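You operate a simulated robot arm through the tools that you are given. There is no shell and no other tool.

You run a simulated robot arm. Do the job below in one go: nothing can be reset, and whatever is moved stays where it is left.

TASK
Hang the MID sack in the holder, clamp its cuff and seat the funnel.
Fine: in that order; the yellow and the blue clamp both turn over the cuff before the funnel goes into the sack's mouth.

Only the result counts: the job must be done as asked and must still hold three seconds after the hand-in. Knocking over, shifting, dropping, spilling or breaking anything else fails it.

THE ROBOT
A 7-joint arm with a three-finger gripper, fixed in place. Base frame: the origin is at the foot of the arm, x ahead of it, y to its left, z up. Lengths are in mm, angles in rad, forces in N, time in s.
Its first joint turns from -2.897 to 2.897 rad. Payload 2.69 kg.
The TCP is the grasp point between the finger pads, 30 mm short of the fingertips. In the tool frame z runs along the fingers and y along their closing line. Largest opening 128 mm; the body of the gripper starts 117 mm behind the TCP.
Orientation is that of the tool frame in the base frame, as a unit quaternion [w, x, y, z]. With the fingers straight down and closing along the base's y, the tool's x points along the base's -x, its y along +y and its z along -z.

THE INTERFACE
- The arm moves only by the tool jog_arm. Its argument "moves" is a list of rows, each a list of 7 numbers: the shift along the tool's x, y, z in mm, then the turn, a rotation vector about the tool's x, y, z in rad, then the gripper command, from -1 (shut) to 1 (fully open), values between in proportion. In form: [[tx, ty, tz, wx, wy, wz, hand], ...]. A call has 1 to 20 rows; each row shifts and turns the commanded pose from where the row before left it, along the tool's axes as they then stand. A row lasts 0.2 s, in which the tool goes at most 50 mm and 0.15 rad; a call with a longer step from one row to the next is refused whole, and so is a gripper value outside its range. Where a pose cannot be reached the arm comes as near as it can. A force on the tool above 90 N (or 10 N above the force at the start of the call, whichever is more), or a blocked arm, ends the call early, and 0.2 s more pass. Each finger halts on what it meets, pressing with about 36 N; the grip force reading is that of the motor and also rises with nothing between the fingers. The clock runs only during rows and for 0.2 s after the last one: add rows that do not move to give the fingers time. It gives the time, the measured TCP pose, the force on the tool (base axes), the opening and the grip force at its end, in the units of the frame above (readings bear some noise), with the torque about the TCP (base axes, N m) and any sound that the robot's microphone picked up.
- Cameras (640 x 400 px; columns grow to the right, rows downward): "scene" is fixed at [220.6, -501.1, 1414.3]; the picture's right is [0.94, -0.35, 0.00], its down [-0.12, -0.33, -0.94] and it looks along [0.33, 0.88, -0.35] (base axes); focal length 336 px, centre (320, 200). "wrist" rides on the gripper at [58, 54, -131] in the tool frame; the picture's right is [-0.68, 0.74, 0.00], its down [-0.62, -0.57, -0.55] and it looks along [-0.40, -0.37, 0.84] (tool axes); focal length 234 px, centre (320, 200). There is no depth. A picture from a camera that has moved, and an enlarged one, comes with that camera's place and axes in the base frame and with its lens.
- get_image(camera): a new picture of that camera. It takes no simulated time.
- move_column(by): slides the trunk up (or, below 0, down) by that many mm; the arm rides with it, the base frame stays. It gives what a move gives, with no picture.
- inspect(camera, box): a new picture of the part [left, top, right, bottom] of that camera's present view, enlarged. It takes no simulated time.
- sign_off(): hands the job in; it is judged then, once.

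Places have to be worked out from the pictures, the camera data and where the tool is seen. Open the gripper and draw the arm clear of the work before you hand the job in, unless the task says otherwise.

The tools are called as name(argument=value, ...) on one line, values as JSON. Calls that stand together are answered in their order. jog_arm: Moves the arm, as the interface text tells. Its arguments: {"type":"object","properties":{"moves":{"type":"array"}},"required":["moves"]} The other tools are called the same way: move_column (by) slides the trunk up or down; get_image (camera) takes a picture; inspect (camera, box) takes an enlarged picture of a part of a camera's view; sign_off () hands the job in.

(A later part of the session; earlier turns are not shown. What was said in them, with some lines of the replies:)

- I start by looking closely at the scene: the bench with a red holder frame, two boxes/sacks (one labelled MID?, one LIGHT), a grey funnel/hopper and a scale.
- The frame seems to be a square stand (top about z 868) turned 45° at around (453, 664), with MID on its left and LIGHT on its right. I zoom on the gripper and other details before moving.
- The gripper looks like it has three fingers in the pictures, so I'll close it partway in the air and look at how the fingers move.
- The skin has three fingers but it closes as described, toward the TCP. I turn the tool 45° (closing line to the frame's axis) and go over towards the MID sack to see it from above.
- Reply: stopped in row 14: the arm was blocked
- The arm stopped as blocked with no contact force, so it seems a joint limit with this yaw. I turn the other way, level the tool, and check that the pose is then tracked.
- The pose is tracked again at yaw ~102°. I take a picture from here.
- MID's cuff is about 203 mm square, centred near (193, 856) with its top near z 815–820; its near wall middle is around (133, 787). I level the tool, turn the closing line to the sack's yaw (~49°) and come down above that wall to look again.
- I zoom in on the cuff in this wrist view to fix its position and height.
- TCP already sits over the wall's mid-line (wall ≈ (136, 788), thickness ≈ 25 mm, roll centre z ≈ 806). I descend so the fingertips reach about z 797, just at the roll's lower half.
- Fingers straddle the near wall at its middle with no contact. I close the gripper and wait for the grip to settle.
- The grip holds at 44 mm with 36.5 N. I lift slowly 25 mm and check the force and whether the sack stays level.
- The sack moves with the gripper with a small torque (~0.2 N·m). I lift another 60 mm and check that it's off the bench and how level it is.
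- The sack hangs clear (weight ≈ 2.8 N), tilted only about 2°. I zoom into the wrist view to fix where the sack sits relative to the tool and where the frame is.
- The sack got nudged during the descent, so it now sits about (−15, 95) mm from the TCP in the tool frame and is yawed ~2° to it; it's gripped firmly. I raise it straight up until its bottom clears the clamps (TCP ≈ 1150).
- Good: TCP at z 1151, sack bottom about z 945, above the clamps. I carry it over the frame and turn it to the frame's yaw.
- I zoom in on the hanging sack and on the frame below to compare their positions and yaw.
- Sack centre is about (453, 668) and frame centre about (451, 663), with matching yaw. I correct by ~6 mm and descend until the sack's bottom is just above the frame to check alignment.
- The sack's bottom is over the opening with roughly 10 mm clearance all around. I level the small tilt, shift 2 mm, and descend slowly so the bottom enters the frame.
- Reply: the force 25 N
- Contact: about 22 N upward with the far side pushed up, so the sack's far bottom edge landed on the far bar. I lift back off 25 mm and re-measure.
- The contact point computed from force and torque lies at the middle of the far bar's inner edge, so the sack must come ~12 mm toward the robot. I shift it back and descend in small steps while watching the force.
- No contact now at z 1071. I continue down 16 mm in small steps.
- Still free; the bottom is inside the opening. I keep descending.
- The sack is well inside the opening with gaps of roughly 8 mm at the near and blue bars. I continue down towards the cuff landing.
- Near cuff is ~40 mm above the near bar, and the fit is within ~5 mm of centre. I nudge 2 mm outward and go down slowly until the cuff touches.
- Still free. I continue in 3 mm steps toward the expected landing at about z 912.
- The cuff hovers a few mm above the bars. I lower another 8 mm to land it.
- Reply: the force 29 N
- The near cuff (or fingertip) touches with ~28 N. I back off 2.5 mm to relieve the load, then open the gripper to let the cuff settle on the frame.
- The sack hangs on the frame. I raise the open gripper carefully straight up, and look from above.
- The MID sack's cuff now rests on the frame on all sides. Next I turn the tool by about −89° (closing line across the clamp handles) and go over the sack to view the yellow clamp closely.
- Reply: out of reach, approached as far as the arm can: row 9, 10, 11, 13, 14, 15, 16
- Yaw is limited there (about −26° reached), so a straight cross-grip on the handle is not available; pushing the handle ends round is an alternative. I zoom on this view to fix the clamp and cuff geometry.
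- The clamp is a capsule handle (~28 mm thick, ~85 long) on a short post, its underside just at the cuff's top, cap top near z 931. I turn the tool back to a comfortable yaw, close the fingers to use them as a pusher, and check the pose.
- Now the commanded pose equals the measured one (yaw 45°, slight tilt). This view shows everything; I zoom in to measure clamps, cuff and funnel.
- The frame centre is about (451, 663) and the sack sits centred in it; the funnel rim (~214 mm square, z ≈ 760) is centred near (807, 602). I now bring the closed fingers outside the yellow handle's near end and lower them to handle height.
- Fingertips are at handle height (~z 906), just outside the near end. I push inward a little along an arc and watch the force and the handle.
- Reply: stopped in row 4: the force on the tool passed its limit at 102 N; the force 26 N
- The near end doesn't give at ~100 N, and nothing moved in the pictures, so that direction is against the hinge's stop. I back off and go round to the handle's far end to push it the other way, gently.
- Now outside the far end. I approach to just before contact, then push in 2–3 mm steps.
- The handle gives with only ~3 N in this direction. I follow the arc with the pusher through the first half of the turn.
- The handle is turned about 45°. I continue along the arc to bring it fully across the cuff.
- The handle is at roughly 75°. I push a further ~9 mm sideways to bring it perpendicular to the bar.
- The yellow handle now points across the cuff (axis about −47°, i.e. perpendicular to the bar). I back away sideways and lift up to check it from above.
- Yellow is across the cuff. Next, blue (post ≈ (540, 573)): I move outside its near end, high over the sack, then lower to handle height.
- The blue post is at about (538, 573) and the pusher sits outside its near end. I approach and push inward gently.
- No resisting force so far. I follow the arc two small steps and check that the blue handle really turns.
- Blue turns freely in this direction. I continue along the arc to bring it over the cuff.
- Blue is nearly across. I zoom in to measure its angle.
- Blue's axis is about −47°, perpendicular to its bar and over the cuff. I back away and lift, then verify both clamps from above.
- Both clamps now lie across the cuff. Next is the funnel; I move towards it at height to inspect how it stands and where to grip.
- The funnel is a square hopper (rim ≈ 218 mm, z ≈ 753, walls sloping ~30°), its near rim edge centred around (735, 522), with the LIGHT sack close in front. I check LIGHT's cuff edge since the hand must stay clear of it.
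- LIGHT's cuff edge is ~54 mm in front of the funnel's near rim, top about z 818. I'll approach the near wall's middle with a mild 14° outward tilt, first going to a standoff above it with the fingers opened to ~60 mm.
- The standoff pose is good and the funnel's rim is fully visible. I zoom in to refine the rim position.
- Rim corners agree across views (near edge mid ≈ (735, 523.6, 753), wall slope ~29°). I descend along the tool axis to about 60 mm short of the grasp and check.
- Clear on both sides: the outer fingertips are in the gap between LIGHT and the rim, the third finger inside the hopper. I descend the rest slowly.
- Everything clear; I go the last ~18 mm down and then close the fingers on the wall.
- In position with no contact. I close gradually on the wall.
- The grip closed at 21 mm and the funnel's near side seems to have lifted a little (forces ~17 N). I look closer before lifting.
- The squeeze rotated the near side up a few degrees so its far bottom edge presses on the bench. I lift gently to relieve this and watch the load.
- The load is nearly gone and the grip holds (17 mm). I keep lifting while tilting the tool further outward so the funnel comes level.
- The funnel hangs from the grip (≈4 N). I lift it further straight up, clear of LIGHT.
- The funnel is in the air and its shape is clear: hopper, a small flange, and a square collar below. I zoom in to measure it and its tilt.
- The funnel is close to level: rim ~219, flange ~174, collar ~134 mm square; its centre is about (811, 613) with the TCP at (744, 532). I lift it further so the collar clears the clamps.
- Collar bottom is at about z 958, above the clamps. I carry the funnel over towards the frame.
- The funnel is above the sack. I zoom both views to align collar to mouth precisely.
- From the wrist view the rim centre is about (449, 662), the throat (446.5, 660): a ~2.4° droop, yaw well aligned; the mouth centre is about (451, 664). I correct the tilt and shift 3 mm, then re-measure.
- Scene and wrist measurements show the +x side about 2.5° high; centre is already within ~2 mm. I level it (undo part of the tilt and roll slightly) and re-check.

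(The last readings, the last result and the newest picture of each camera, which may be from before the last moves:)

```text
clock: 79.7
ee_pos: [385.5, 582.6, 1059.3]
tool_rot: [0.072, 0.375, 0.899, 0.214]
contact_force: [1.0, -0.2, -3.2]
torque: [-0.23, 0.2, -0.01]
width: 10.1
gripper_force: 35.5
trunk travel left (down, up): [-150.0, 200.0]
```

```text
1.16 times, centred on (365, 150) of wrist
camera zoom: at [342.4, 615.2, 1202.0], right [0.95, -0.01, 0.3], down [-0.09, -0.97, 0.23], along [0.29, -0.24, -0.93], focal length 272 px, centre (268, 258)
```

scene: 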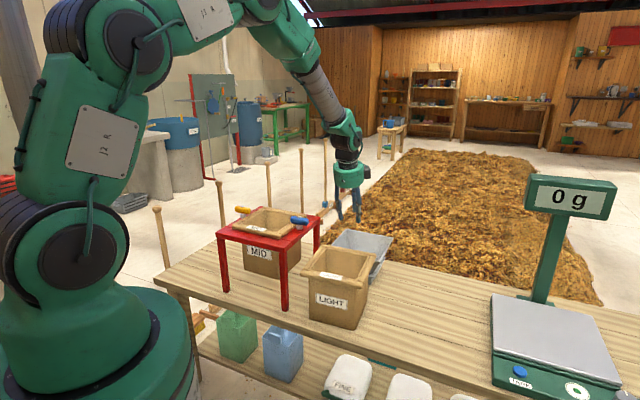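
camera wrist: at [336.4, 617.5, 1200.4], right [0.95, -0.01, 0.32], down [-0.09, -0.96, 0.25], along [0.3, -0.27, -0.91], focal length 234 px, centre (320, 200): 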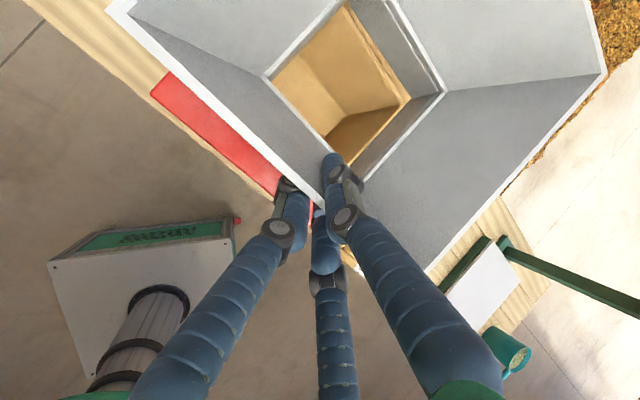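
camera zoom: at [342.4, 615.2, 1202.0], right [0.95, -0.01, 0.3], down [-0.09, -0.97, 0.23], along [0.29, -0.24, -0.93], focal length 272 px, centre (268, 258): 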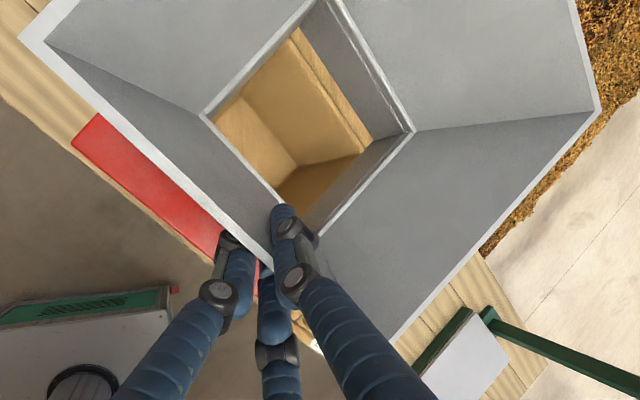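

Now level (corner heights within 3 mm) and centred at about (452, 665) over the mouth (451, 664). I lower 45 mm so the flange is just above the handles, and check again.

jog_arm(moves=[[-0.3, -4.4, 9, 0, 0, 0, -1], [-0.3, -4.4, 9, 0, 0, 0, -1], [-0.3, -4.4, 9, 0, 0, 0, -1], [-0.3, -4.4, 9, 0, 0, 0, -1], [-0.15, -2.2, 4.5, 0, 0, 0, -1], [0, 0, 0, 0, 0, 0, -1]])

inspect(camera="scene", box=[215, 160, 315, 250])

inspect(camera="wrist", box=[90, 0, 640, 300])

```text
clock: 81.1
ee_pos: [386.3, 582.2, 1014.9]
tool_rot: [0.072, 0.374, 0.9, 0.213]
contact_force: [0.7, 0.5, -3.5]
torque: [-0.29, 0.22, 0.03]
width: 10.1
gripper_force: 35.7
trunk travel left (down, up): [-150.0, 200.0]
```

```text
4.44 times, centred on (265, 205) of scene
camera zoom: at [220.6, -501.1, 1414.3], right [0.94, -0.35, 0.0], down [-0.12, -0.33, -0.94], along [0.33, 0.88, -0.35], focal length 1492 px, centre (564, 178)
```

zoom: 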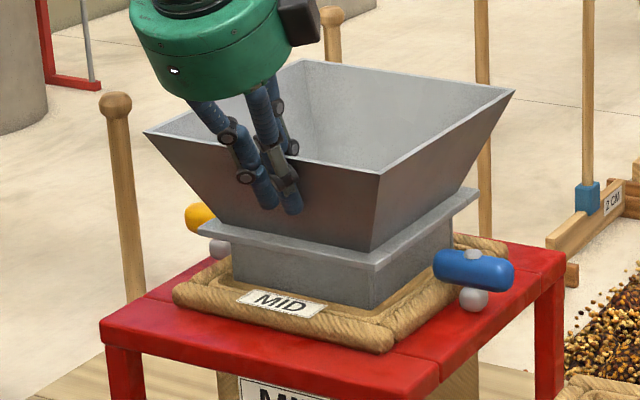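

```text
1.16 times, centred on (365, 150) of wrist
camera zoom: at [342.2, 614.6, 1156.9], right [0.95, -0.01, 0.3], down [-0.09, -0.97, 0.23], along [0.29, -0.24, -0.93], focal length 272 px, centre (268, 258)
```

zoom: 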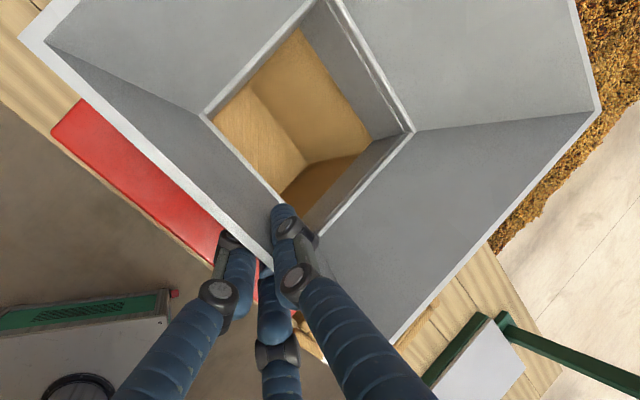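

Collar is entering the mouth, flange still above the handles (~5 mm side clearance expected). I shift 1.5 mm and descend slowly, watching forces.

jog_arm(moves=[[1.4, -1.8, 3.6, 0, 0, 0, -1], [-0.1, -1.8, 3.6, 0, 0, 0, -1], [-0.1, -1.8, 3.6, 0, 0, 0, -1], [-0.1, -1.8, 3.6, 0, 0, 0, -1], [0, 0, 0, 0, 0, 0, -1]])

inspect(camera="scene", box=[225, 180, 315, 250])

```text
clock: 82.3
ee_pos: [384.9, 584.6, 999.1]
tool_rot: [0.072, 0.375, 0.899, 0.214]
contact_force: [0.2, 0.7, -2.9]
torque: [-0.25, 0.23, 0.02]
width: 9.8
gripper_force: 35.7
trunk travel left (down, up): [-150.0, 200.0]
```

```text
5.71 times, centred on (270, 215) of scene
camera zoom: at [220.6, -501.1, 1414.3], right [0.94, -0.35, 0.0], down [-0.12, -0.33, -0.94], along [0.33, 0.88, -0.35], focal length 1918 px, centre (606, 114)
```

zoom: 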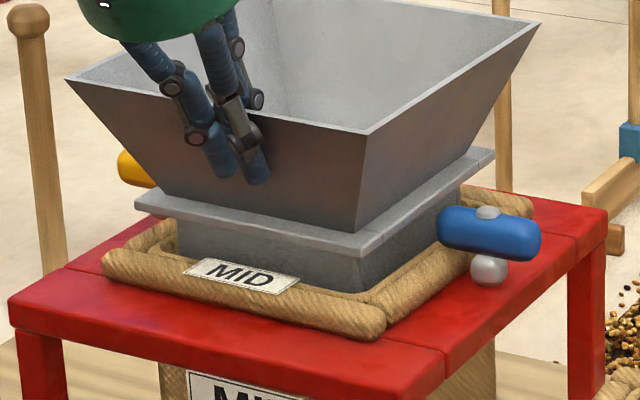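

No contact; blue's tip clears the flange edge by about 5 mm. I continue slowly down.

jog_arm(moves=[[-0.1, -1.8, 3.6, 0, 0, 0, -1], [-0.1, -1.8, 3.6, 0, 0, 0, -1], [-0.1, -1.3, 2.7, 0, 0, 0, -1], [0, 0, 0, 0, 0, 0, -1]])

inspect(camera="scene", box=[225, 180, 315, 250])

get_image(camera="wrist")

```text
clock: 83.3
ee_pos: [384.0, 584.5, 987.5]
tool_rot: [0.072, 0.374, 0.899, 0.214]
contact_force: [-0.5, 0.0, -3.9]
torque: [-0.22, 0.25, 0.03]
width: 10.0
gripper_force: 35.9
trunk travel left (down, up): [-150.0, 200.0]
```

```text
5.71 times, centred on (270, 215) of scene
camera zoom: at [220.6, -501.1, 1414.3], right [0.94, -0.35, 0.0], down [-0.12, -0.33, -0.94], along [0.33, 0.88, -0.35], focal length 1918 px, centre (606, 114)
```

zoom: 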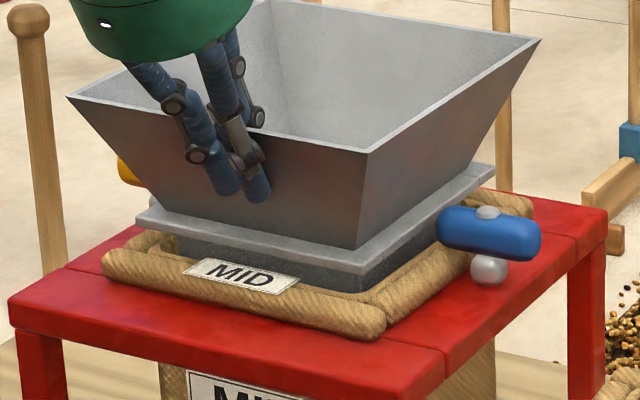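

```text
taken
camera wrist: at [341.0, 616.2, 1130.0], right [0.95, -0.01, 0.3], down [-0.09, -0.97, 0.23], along [0.29, -0.24, -0.93], focal length 234 px, centre (320, 200)
```

wrist: 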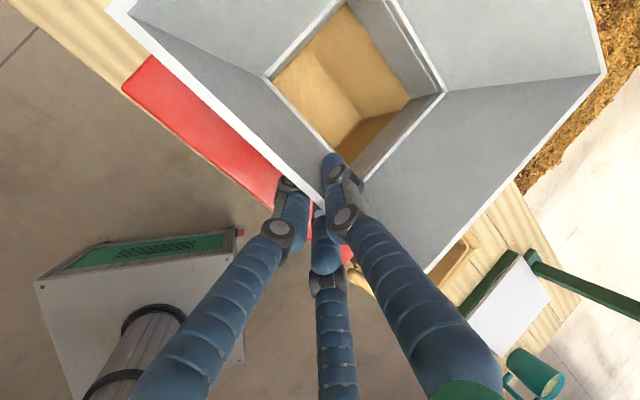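

Flange is about 15 mm above the cuff, still free. I continue in 3 mm steps.

jog_arm(moves=[[-0.1, -1.3, 2.7, 0, 0, 0, -1], [-0.1, -1.3, 2.7, 0, 0, 0, -1], [-0.1, -1.3, 2.7, 0, 0, 0, -1], [0, 0, 0, 0, 0, 0, -1]])

inspect(camera="scene", box=[225, 180, 315, 250])

```text
clock: 84.3
ee_pos: [385.7, 584.3, 977.8]
tool_rot: [0.072, 0.375, 0.899, 0.213]
contact_force: [-0.2, -0.8, -3.1]
torque: [-0.28, 0.22, 0.0]
width: 10.0
gripper_force: 36.0
trunk travel left (down, up): [-150.0, 200.0]
```

```text
5.71 times, centred on (270, 215) of scene
camera zoom: at [220.6, -501.1, 1414.3], right [0.94, -0.35, 0.0], down [-0.12, -0.33, -0.94], along [0.33, 0.88, -0.35], focal length 1918 px, centre (606, 114)
```

zoom: 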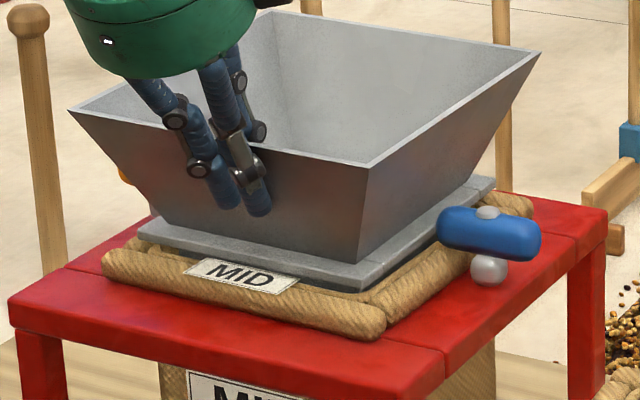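

Nearly seated. I lower in 2 mm steps until the weight is taken by the cuff.

jog_arm(moves=[[0, -0.9, 1.8, 0, 0, 0, -1], [0, -0.9, 1.8, 0, 0, 0, -1], [0, 0, 0, 0, 0, 0, -1]])

inspect(camera="scene", box=[225, 180, 315, 250])

```text
clock: 85.1
ee_pos: [384.9, 584.6, 975.7]
tool_rot: [0.072, 0.374, 0.899, 0.214]
contact_force: [0.4, 0.8, -4.4]
torque: [-0.29, 0.21, 0.0]
width: 10.0
gripper_force: 36.1
trunk travel left (down, up): [-150.0, 200.0]
```

```text
5.71 times, centred on (270, 215) of scene
camera zoom: at [220.6, -501.1, 1414.3], right [0.94, -0.35, 0.0], down [-0.12, -0.33, -0.94], along [0.33, 0.88, -0.35], focal length 1918 px, centre (606, 114)
```

zoom: 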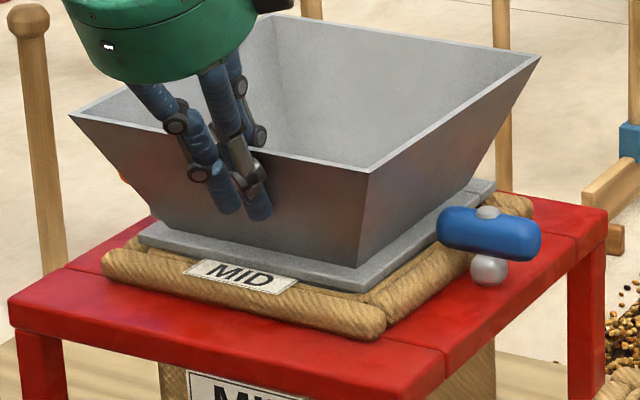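

jog_arm(moves=[[0, -0.9, 1.8, 0, 0, 0, -1], [0, -0.9, 1.8, 0, 0, 0, -1], [0, 0, 0, 0, 0, 0, -1]])

inspect(camera="scene", box=[225, 180, 315, 250])

```text
clock: 85.9
ee_pos: [384.0, 584.0, 972.8]
tool_rot: [0.072, 0.375, 0.899, 0.215]
contact_force: [2.9, -8.7, 22.1]
torque: [0.04, 0.31, -0.06]
width: 9.9
gripper_force: 35.8
trunk travel left (down, up): [-150.0, 200.0]
```

```text
5.71 times, centred on (270, 215) of scene
camera zoom: at [220.6, -501.1, 1414.3], right [0.94, -0.35, 0.0], down [-0.12, -0.33, -0.94], along [0.33, 0.88, -0.35], focal length 1918 px, centre (606, 114)
```

zoom: 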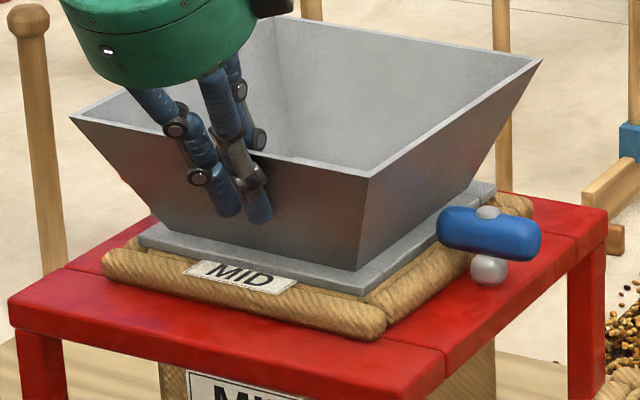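

The flange's near edge has landed on the cuff (≈26 N, level within 3 mm). I relieve the load slightly, then open the fingers so the funnel settles.

jog_arm(moves=[[0, 0.6, -1.2, 0, 0, 0, -1], [0, 0, 0, 0, 0, 0, -1]])

jog_arm(moves=[[0, 0, 0, 0, 0, 0, -0.8], [0, 0, 0, 0, 0, 0, -0.65], [0, 0, 0, 0, 0, 0, -0.5], [0, 0, 0, 0, 0, 0, -0.45], [0, 0, 0, 0, 0, 0, -0.45]])

inspect(camera="scene", box=[225, 180, 315, 250])

get_image(camera="wrist")

```text
clock: 86.5
ee_pos: [383.2, 583.9, 972.6]
tool_rot: [0.072, 0.375, 0.899, 0.215]
contact_force: [9.6, -4.0, 18.1]
torque: [0.07, -0.31, -0.23]
width: 10.3
gripper_force: 35.8
trunk travel left (down, up): [-150.0, 200.0]
```

```text
clock: 87.7
ee_pos: [383.7, 584.7, 972.8]
tool_rot: [0.072, 0.375, 0.9, 0.212]
contact_force: [0.3, -0.9, -0.6]
torque: [0.04, 0.03, -0.04]
width: 35.2
gripper_force: 0.0
trunk travel left (down, up): [-150.0, 200.0]
```

```text
5.71 times, centred on (270, 215) of scene
camera zoom: at [220.6, -501.1, 1414.3], right [0.94, -0.35, 0.0], down [-0.12, -0.33, -0.94], along [0.33, 0.88, -0.35], focal length 1918 px, centre (606, 114)
```

zoom: 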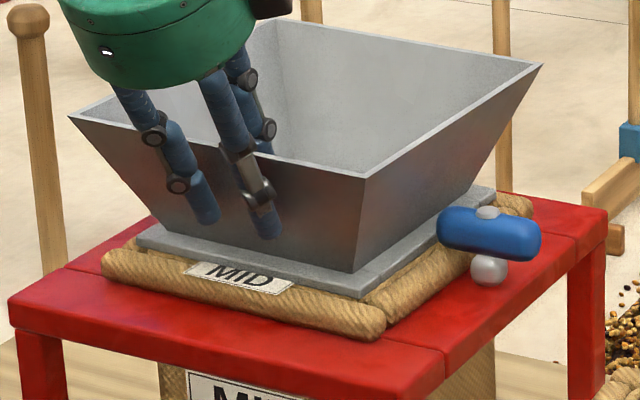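

```text
taken
camera wrist: at [340.4, 616.4, 1114.6], right [0.95, -0.01, 0.3], down [-0.09, -0.97, 0.23], along [0.29, -0.24, -0.93], focal length 234 px, centre (320, 200)
```

wrist: 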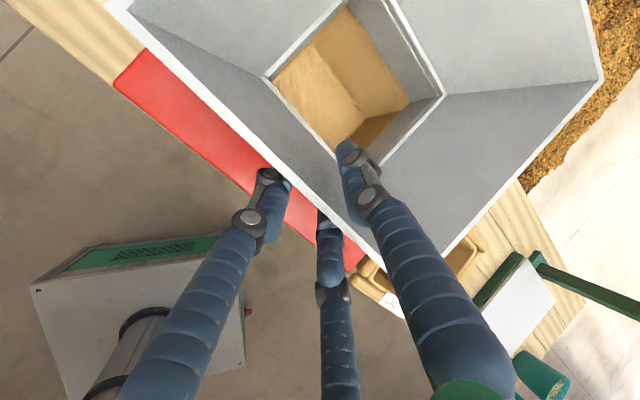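

The funnel rests on the cuff with the fingers free. I withdraw along the tool axis, slowly at first.

jog_arm(moves=[[0, 0, -5, 0, 0, 0, -0.45], [0, 0, -8, 0, 0, 0, -0.45], [0, 0, -12, 0, 0, 0, -0.45], [0, 0, -15, 0, 0, 0, -0.45], [0, 0, -25, 0, 0, 0, -0.45], [0, 0, -35, 0, 0, 0, -0.45], [0, 0, -40, 0, 0, 0, -0.45], [0, 0, 0, 0, 0, 0, -0.45]])

inspect(camera="scene", box=[225, 180, 315, 250])

get_image(camera="wrist")

```text
clock: 89.5
ee_pos: [343.3, 536.1, 1100.2]
tool_rot: [0.073, 0.375, 0.899, 0.214]
contact_force: [-0.1, -0.8, 0.7]
torque: [0.02, -0.01, 0.0]
width: 35.1
gripper_force: 0.0
trunk travel left (down, up): [-150.0, 200.0]
```

```text
5.71 times, centred on (270, 215) of scene
camera zoom: at [220.6, -501.1, 1414.3], right [0.94, -0.35, 0.0], down [-0.12, -0.33, -0.94], along [0.33, 0.88, -0.35], focal length 1918 px, centre (606, 114)
```

zoom: 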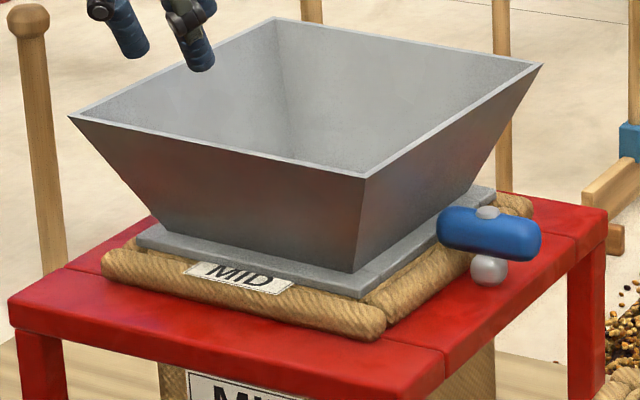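

```text
taken
camera wrist: at [300.8, 568.6, 1242.4], right [0.95, -0.01, 0.3], down [-0.09, -0.97, 0.23], along [0.29, -0.24, -0.93], focal length 234 px, centre (320, 200)
```

wrist: 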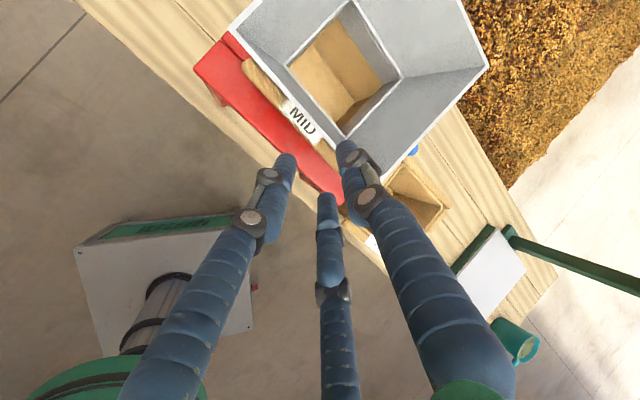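

The funnel sits flat on the cuff, rim level. I straighten the tool, open the gripper and look from above to confirm yellow, blue and the seating.

jog_arm(moves=[[0, 0, -20, 0, 0, 0, 0.2], [0, 0, 0, 0.114, -0.0075, 0, 1], [0, 0, 0, 0.114, -0.0075, 0, 1], [0, 0, 0, 0.114, -0.0075, 0, 1], [0, 0, 0, 0.113, -0.0075, 0, 1], [18, 36, -15, 0, 0, 0, 1], [18, 36, -15, 0, 0, 0, 1], [18, 36, -10, 0, 0, 0, 1], [18, 36, 0, 0, 0, 0, 1], [0, 0, 0, 0, 0, 0, 1]])

get_image(camera="wrist")

get_image(camera="scene")

```text
clock: 91.7
ee_pos: [389.4, 686.4, 1154.0]
tool_rot: [-0.001, 0.385, 0.923, -0.001]
contact_force: [0.0, -0.3, -0.9]
torque: [-0.08, 0.0, -0.01]
width: 127.9
gripper_force: 0.1
trunk travel left (down, up): [-150.0, 200.0]
```

```text
taken
camera wrist: at [387.9, 766.8, 1284.4], right [1.0, 0.04, 0.0], down [0.03, -0.83, 0.55], along [0.02, -0.55, -0.84], focal length 234 px, centre (320, 200)
```

wrist: 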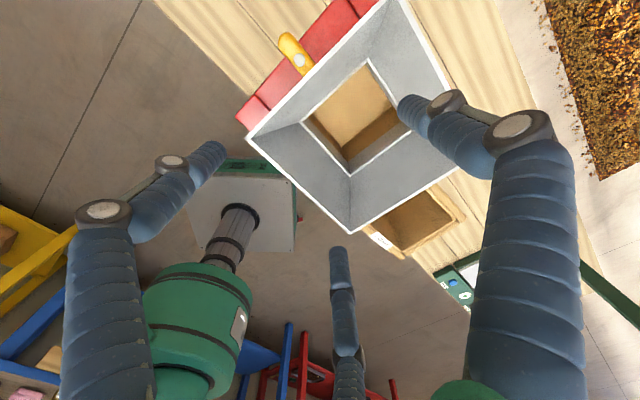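

```text
taken
```

scene: 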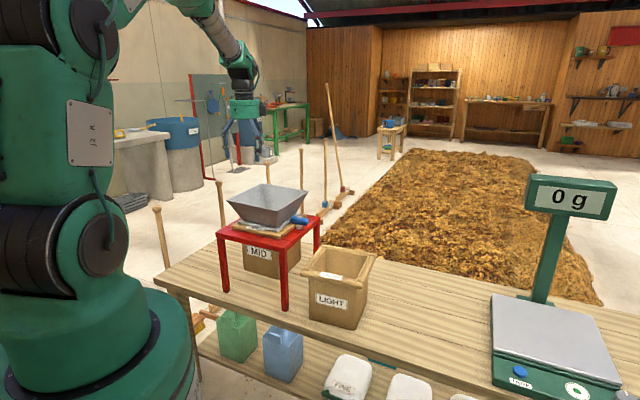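

I zoom in for a final check: yellow and blue, the funnel seat, and that LIGHT and the frame haven't moved from their first-picture positions.

inspect(camera="wrist", box=[220, 0, 480, 240])

inspect(camera="scene", box=[140, 170, 400, 332])

inspect(camera="scene", box=[210, 195, 330, 265])

```text
1.67 times, centred on (350, 120) of wrist
camera zoom: at [387.9, 766.8, 1284.4], right [1.0, 0.04, 0.0], down [0.03, -0.83, 0.55], along [0.02, -0.55, -0.84], focal length 390 px, centre (270, 333)
```

zoom: 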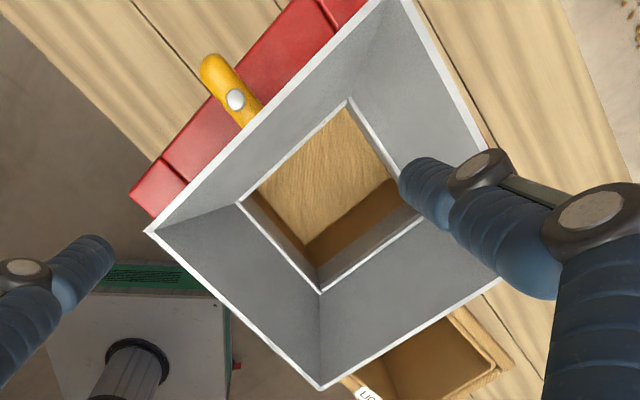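

```text
2.46 times, centred on (270, 251) of scene
camera zoom: at [220.6, -501.1, 1414.3], right [0.94, -0.35, 0.0], down [-0.12, -0.33, -0.94], along [0.33, 0.88, -0.35], focal length 826 px, centre (443, 74)
```

zoom: 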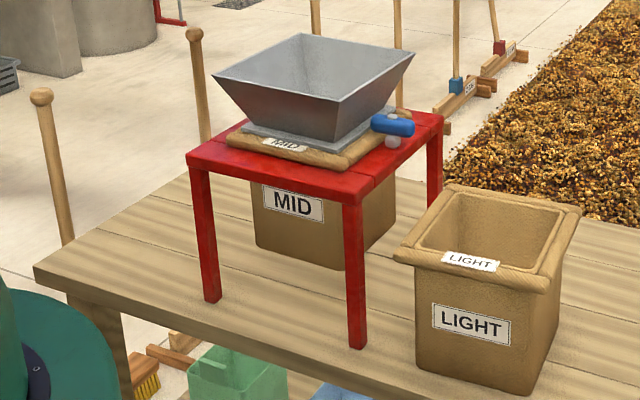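

```text
5.33 times, centred on (270, 230) of scene
camera zoom: at [220.6, -501.1, 1414.3], right [0.94, -0.35, 0.0], down [-0.12, -0.33, -0.94], along [0.33, 0.88, -0.35], focal length 1790 px, centre (587, 40)
```

zoom: 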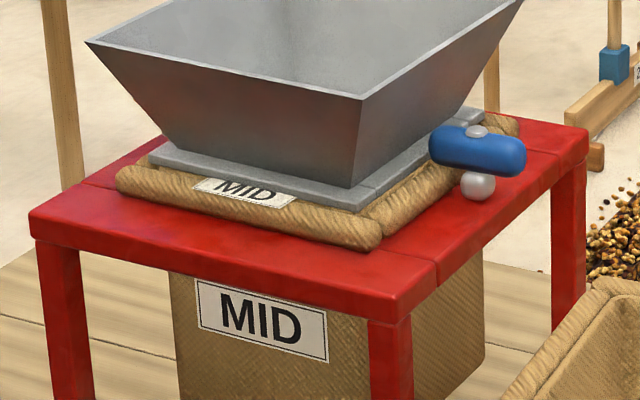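

All as wanted: sack hung, both clamps across the cuff, funnel seated flat, frame and LIGHT unmoved. I draw the open gripper back and up, clear of the work.

jog_arm(moves=[[2, -30, -25, 0, 0, 0, 1], [2, -38, -20, 0, 0, 0, 1], [2, -38, -15, 0, 0, 0, 1], [2, -38, -10, 0, 0, 0, 1], [2, -38, 0, 0, 0, 0, 1], [0, 0, 0, 0, 0, 0, 1], [0, 0, 0, 0, 0, 0, 1], [0, 0, 0, 0, 0, 0, 1]])

inspect(camera="scene", box=[210, 175, 330, 265])

get_image(camera="wrist")

```text
clock: 93.5
ee_pos: [253.6, 565.6, 1223.8]
tool_rot: [-0.001, 0.384, 0.923, 0.0]
contact_force: [0.8, 0.3, -0.8]
torque: [-0.02, -0.02, -0.02]
width: 127.9
gripper_force: 0.0
trunk travel left (down, up): [-150.0, 200.0]
```

```text
4.44 times, centred on (270, 220) of scene
camera zoom: at [220.6, -501.1, 1414.3], right [0.94, -0.35, 0.0], down [-0.12, -0.33, -0.94], along [0.33, 0.88, -0.35], focal length 1492 px, centre (542, 111)
```

zoom: 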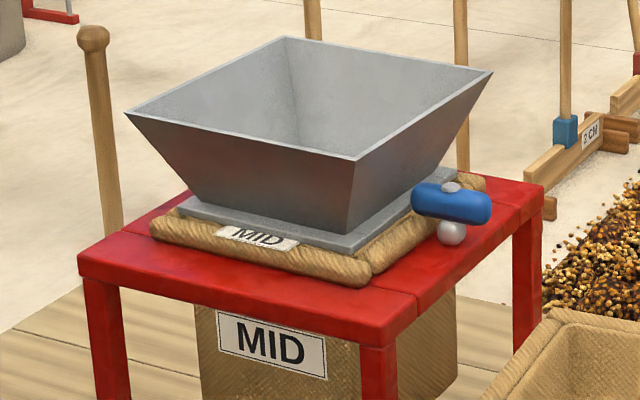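

```text
taken
camera wrist: at [251.6, 645.2, 1355.8], right [1.0, 0.04, 0.0], down [0.03, -0.84, 0.55], along [0.02, -0.55, -0.84], focal length 234 px, centre (320, 200)
```

wrist: 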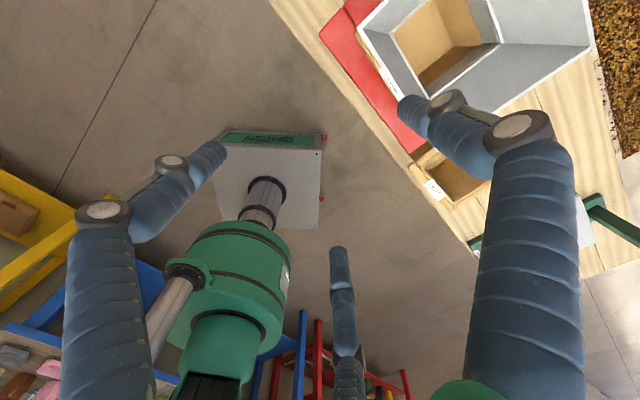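

The arm is clear, the gripper open, and the assembly is stable: MID hangs in the frame, both clamps over its cuff, the funnel seated in the mouth. I hand the job in.

sign_off()

```text
The job is handed in.
```

The job is handed in. The MID sack hangs in the red holder. The yellow and blue clamps are both turned across its cuff, and the funnel sits flat in the mouth, in that order. The gripper is open and the arm is drawn clear. The hand-in gave no verdict, so I don't know yet whether it passed.

- **Other objects:** in the last pictures the holder and the LIGHT sack were where they started. I didn't touch anything else.
- **Yellow clamp:** my first push was the wrong way, against the clamp's stop. The force reached about 102 N before the call cut out. Nothing shifted in the pictures, and the clamp then turned freely the other way.
- **Lowering the sack:** its bottom edge first caught the far bar of the holder at about 22 N. I lifted it, moved it about 12 mm towards the robot, and it went in cleanly.
- **Last look at the clamps:** the funnel hid yellow from the fixed camera at the end. I last saw it across the cuff from above, just before pulling the arm back. Blue was visible to the end.
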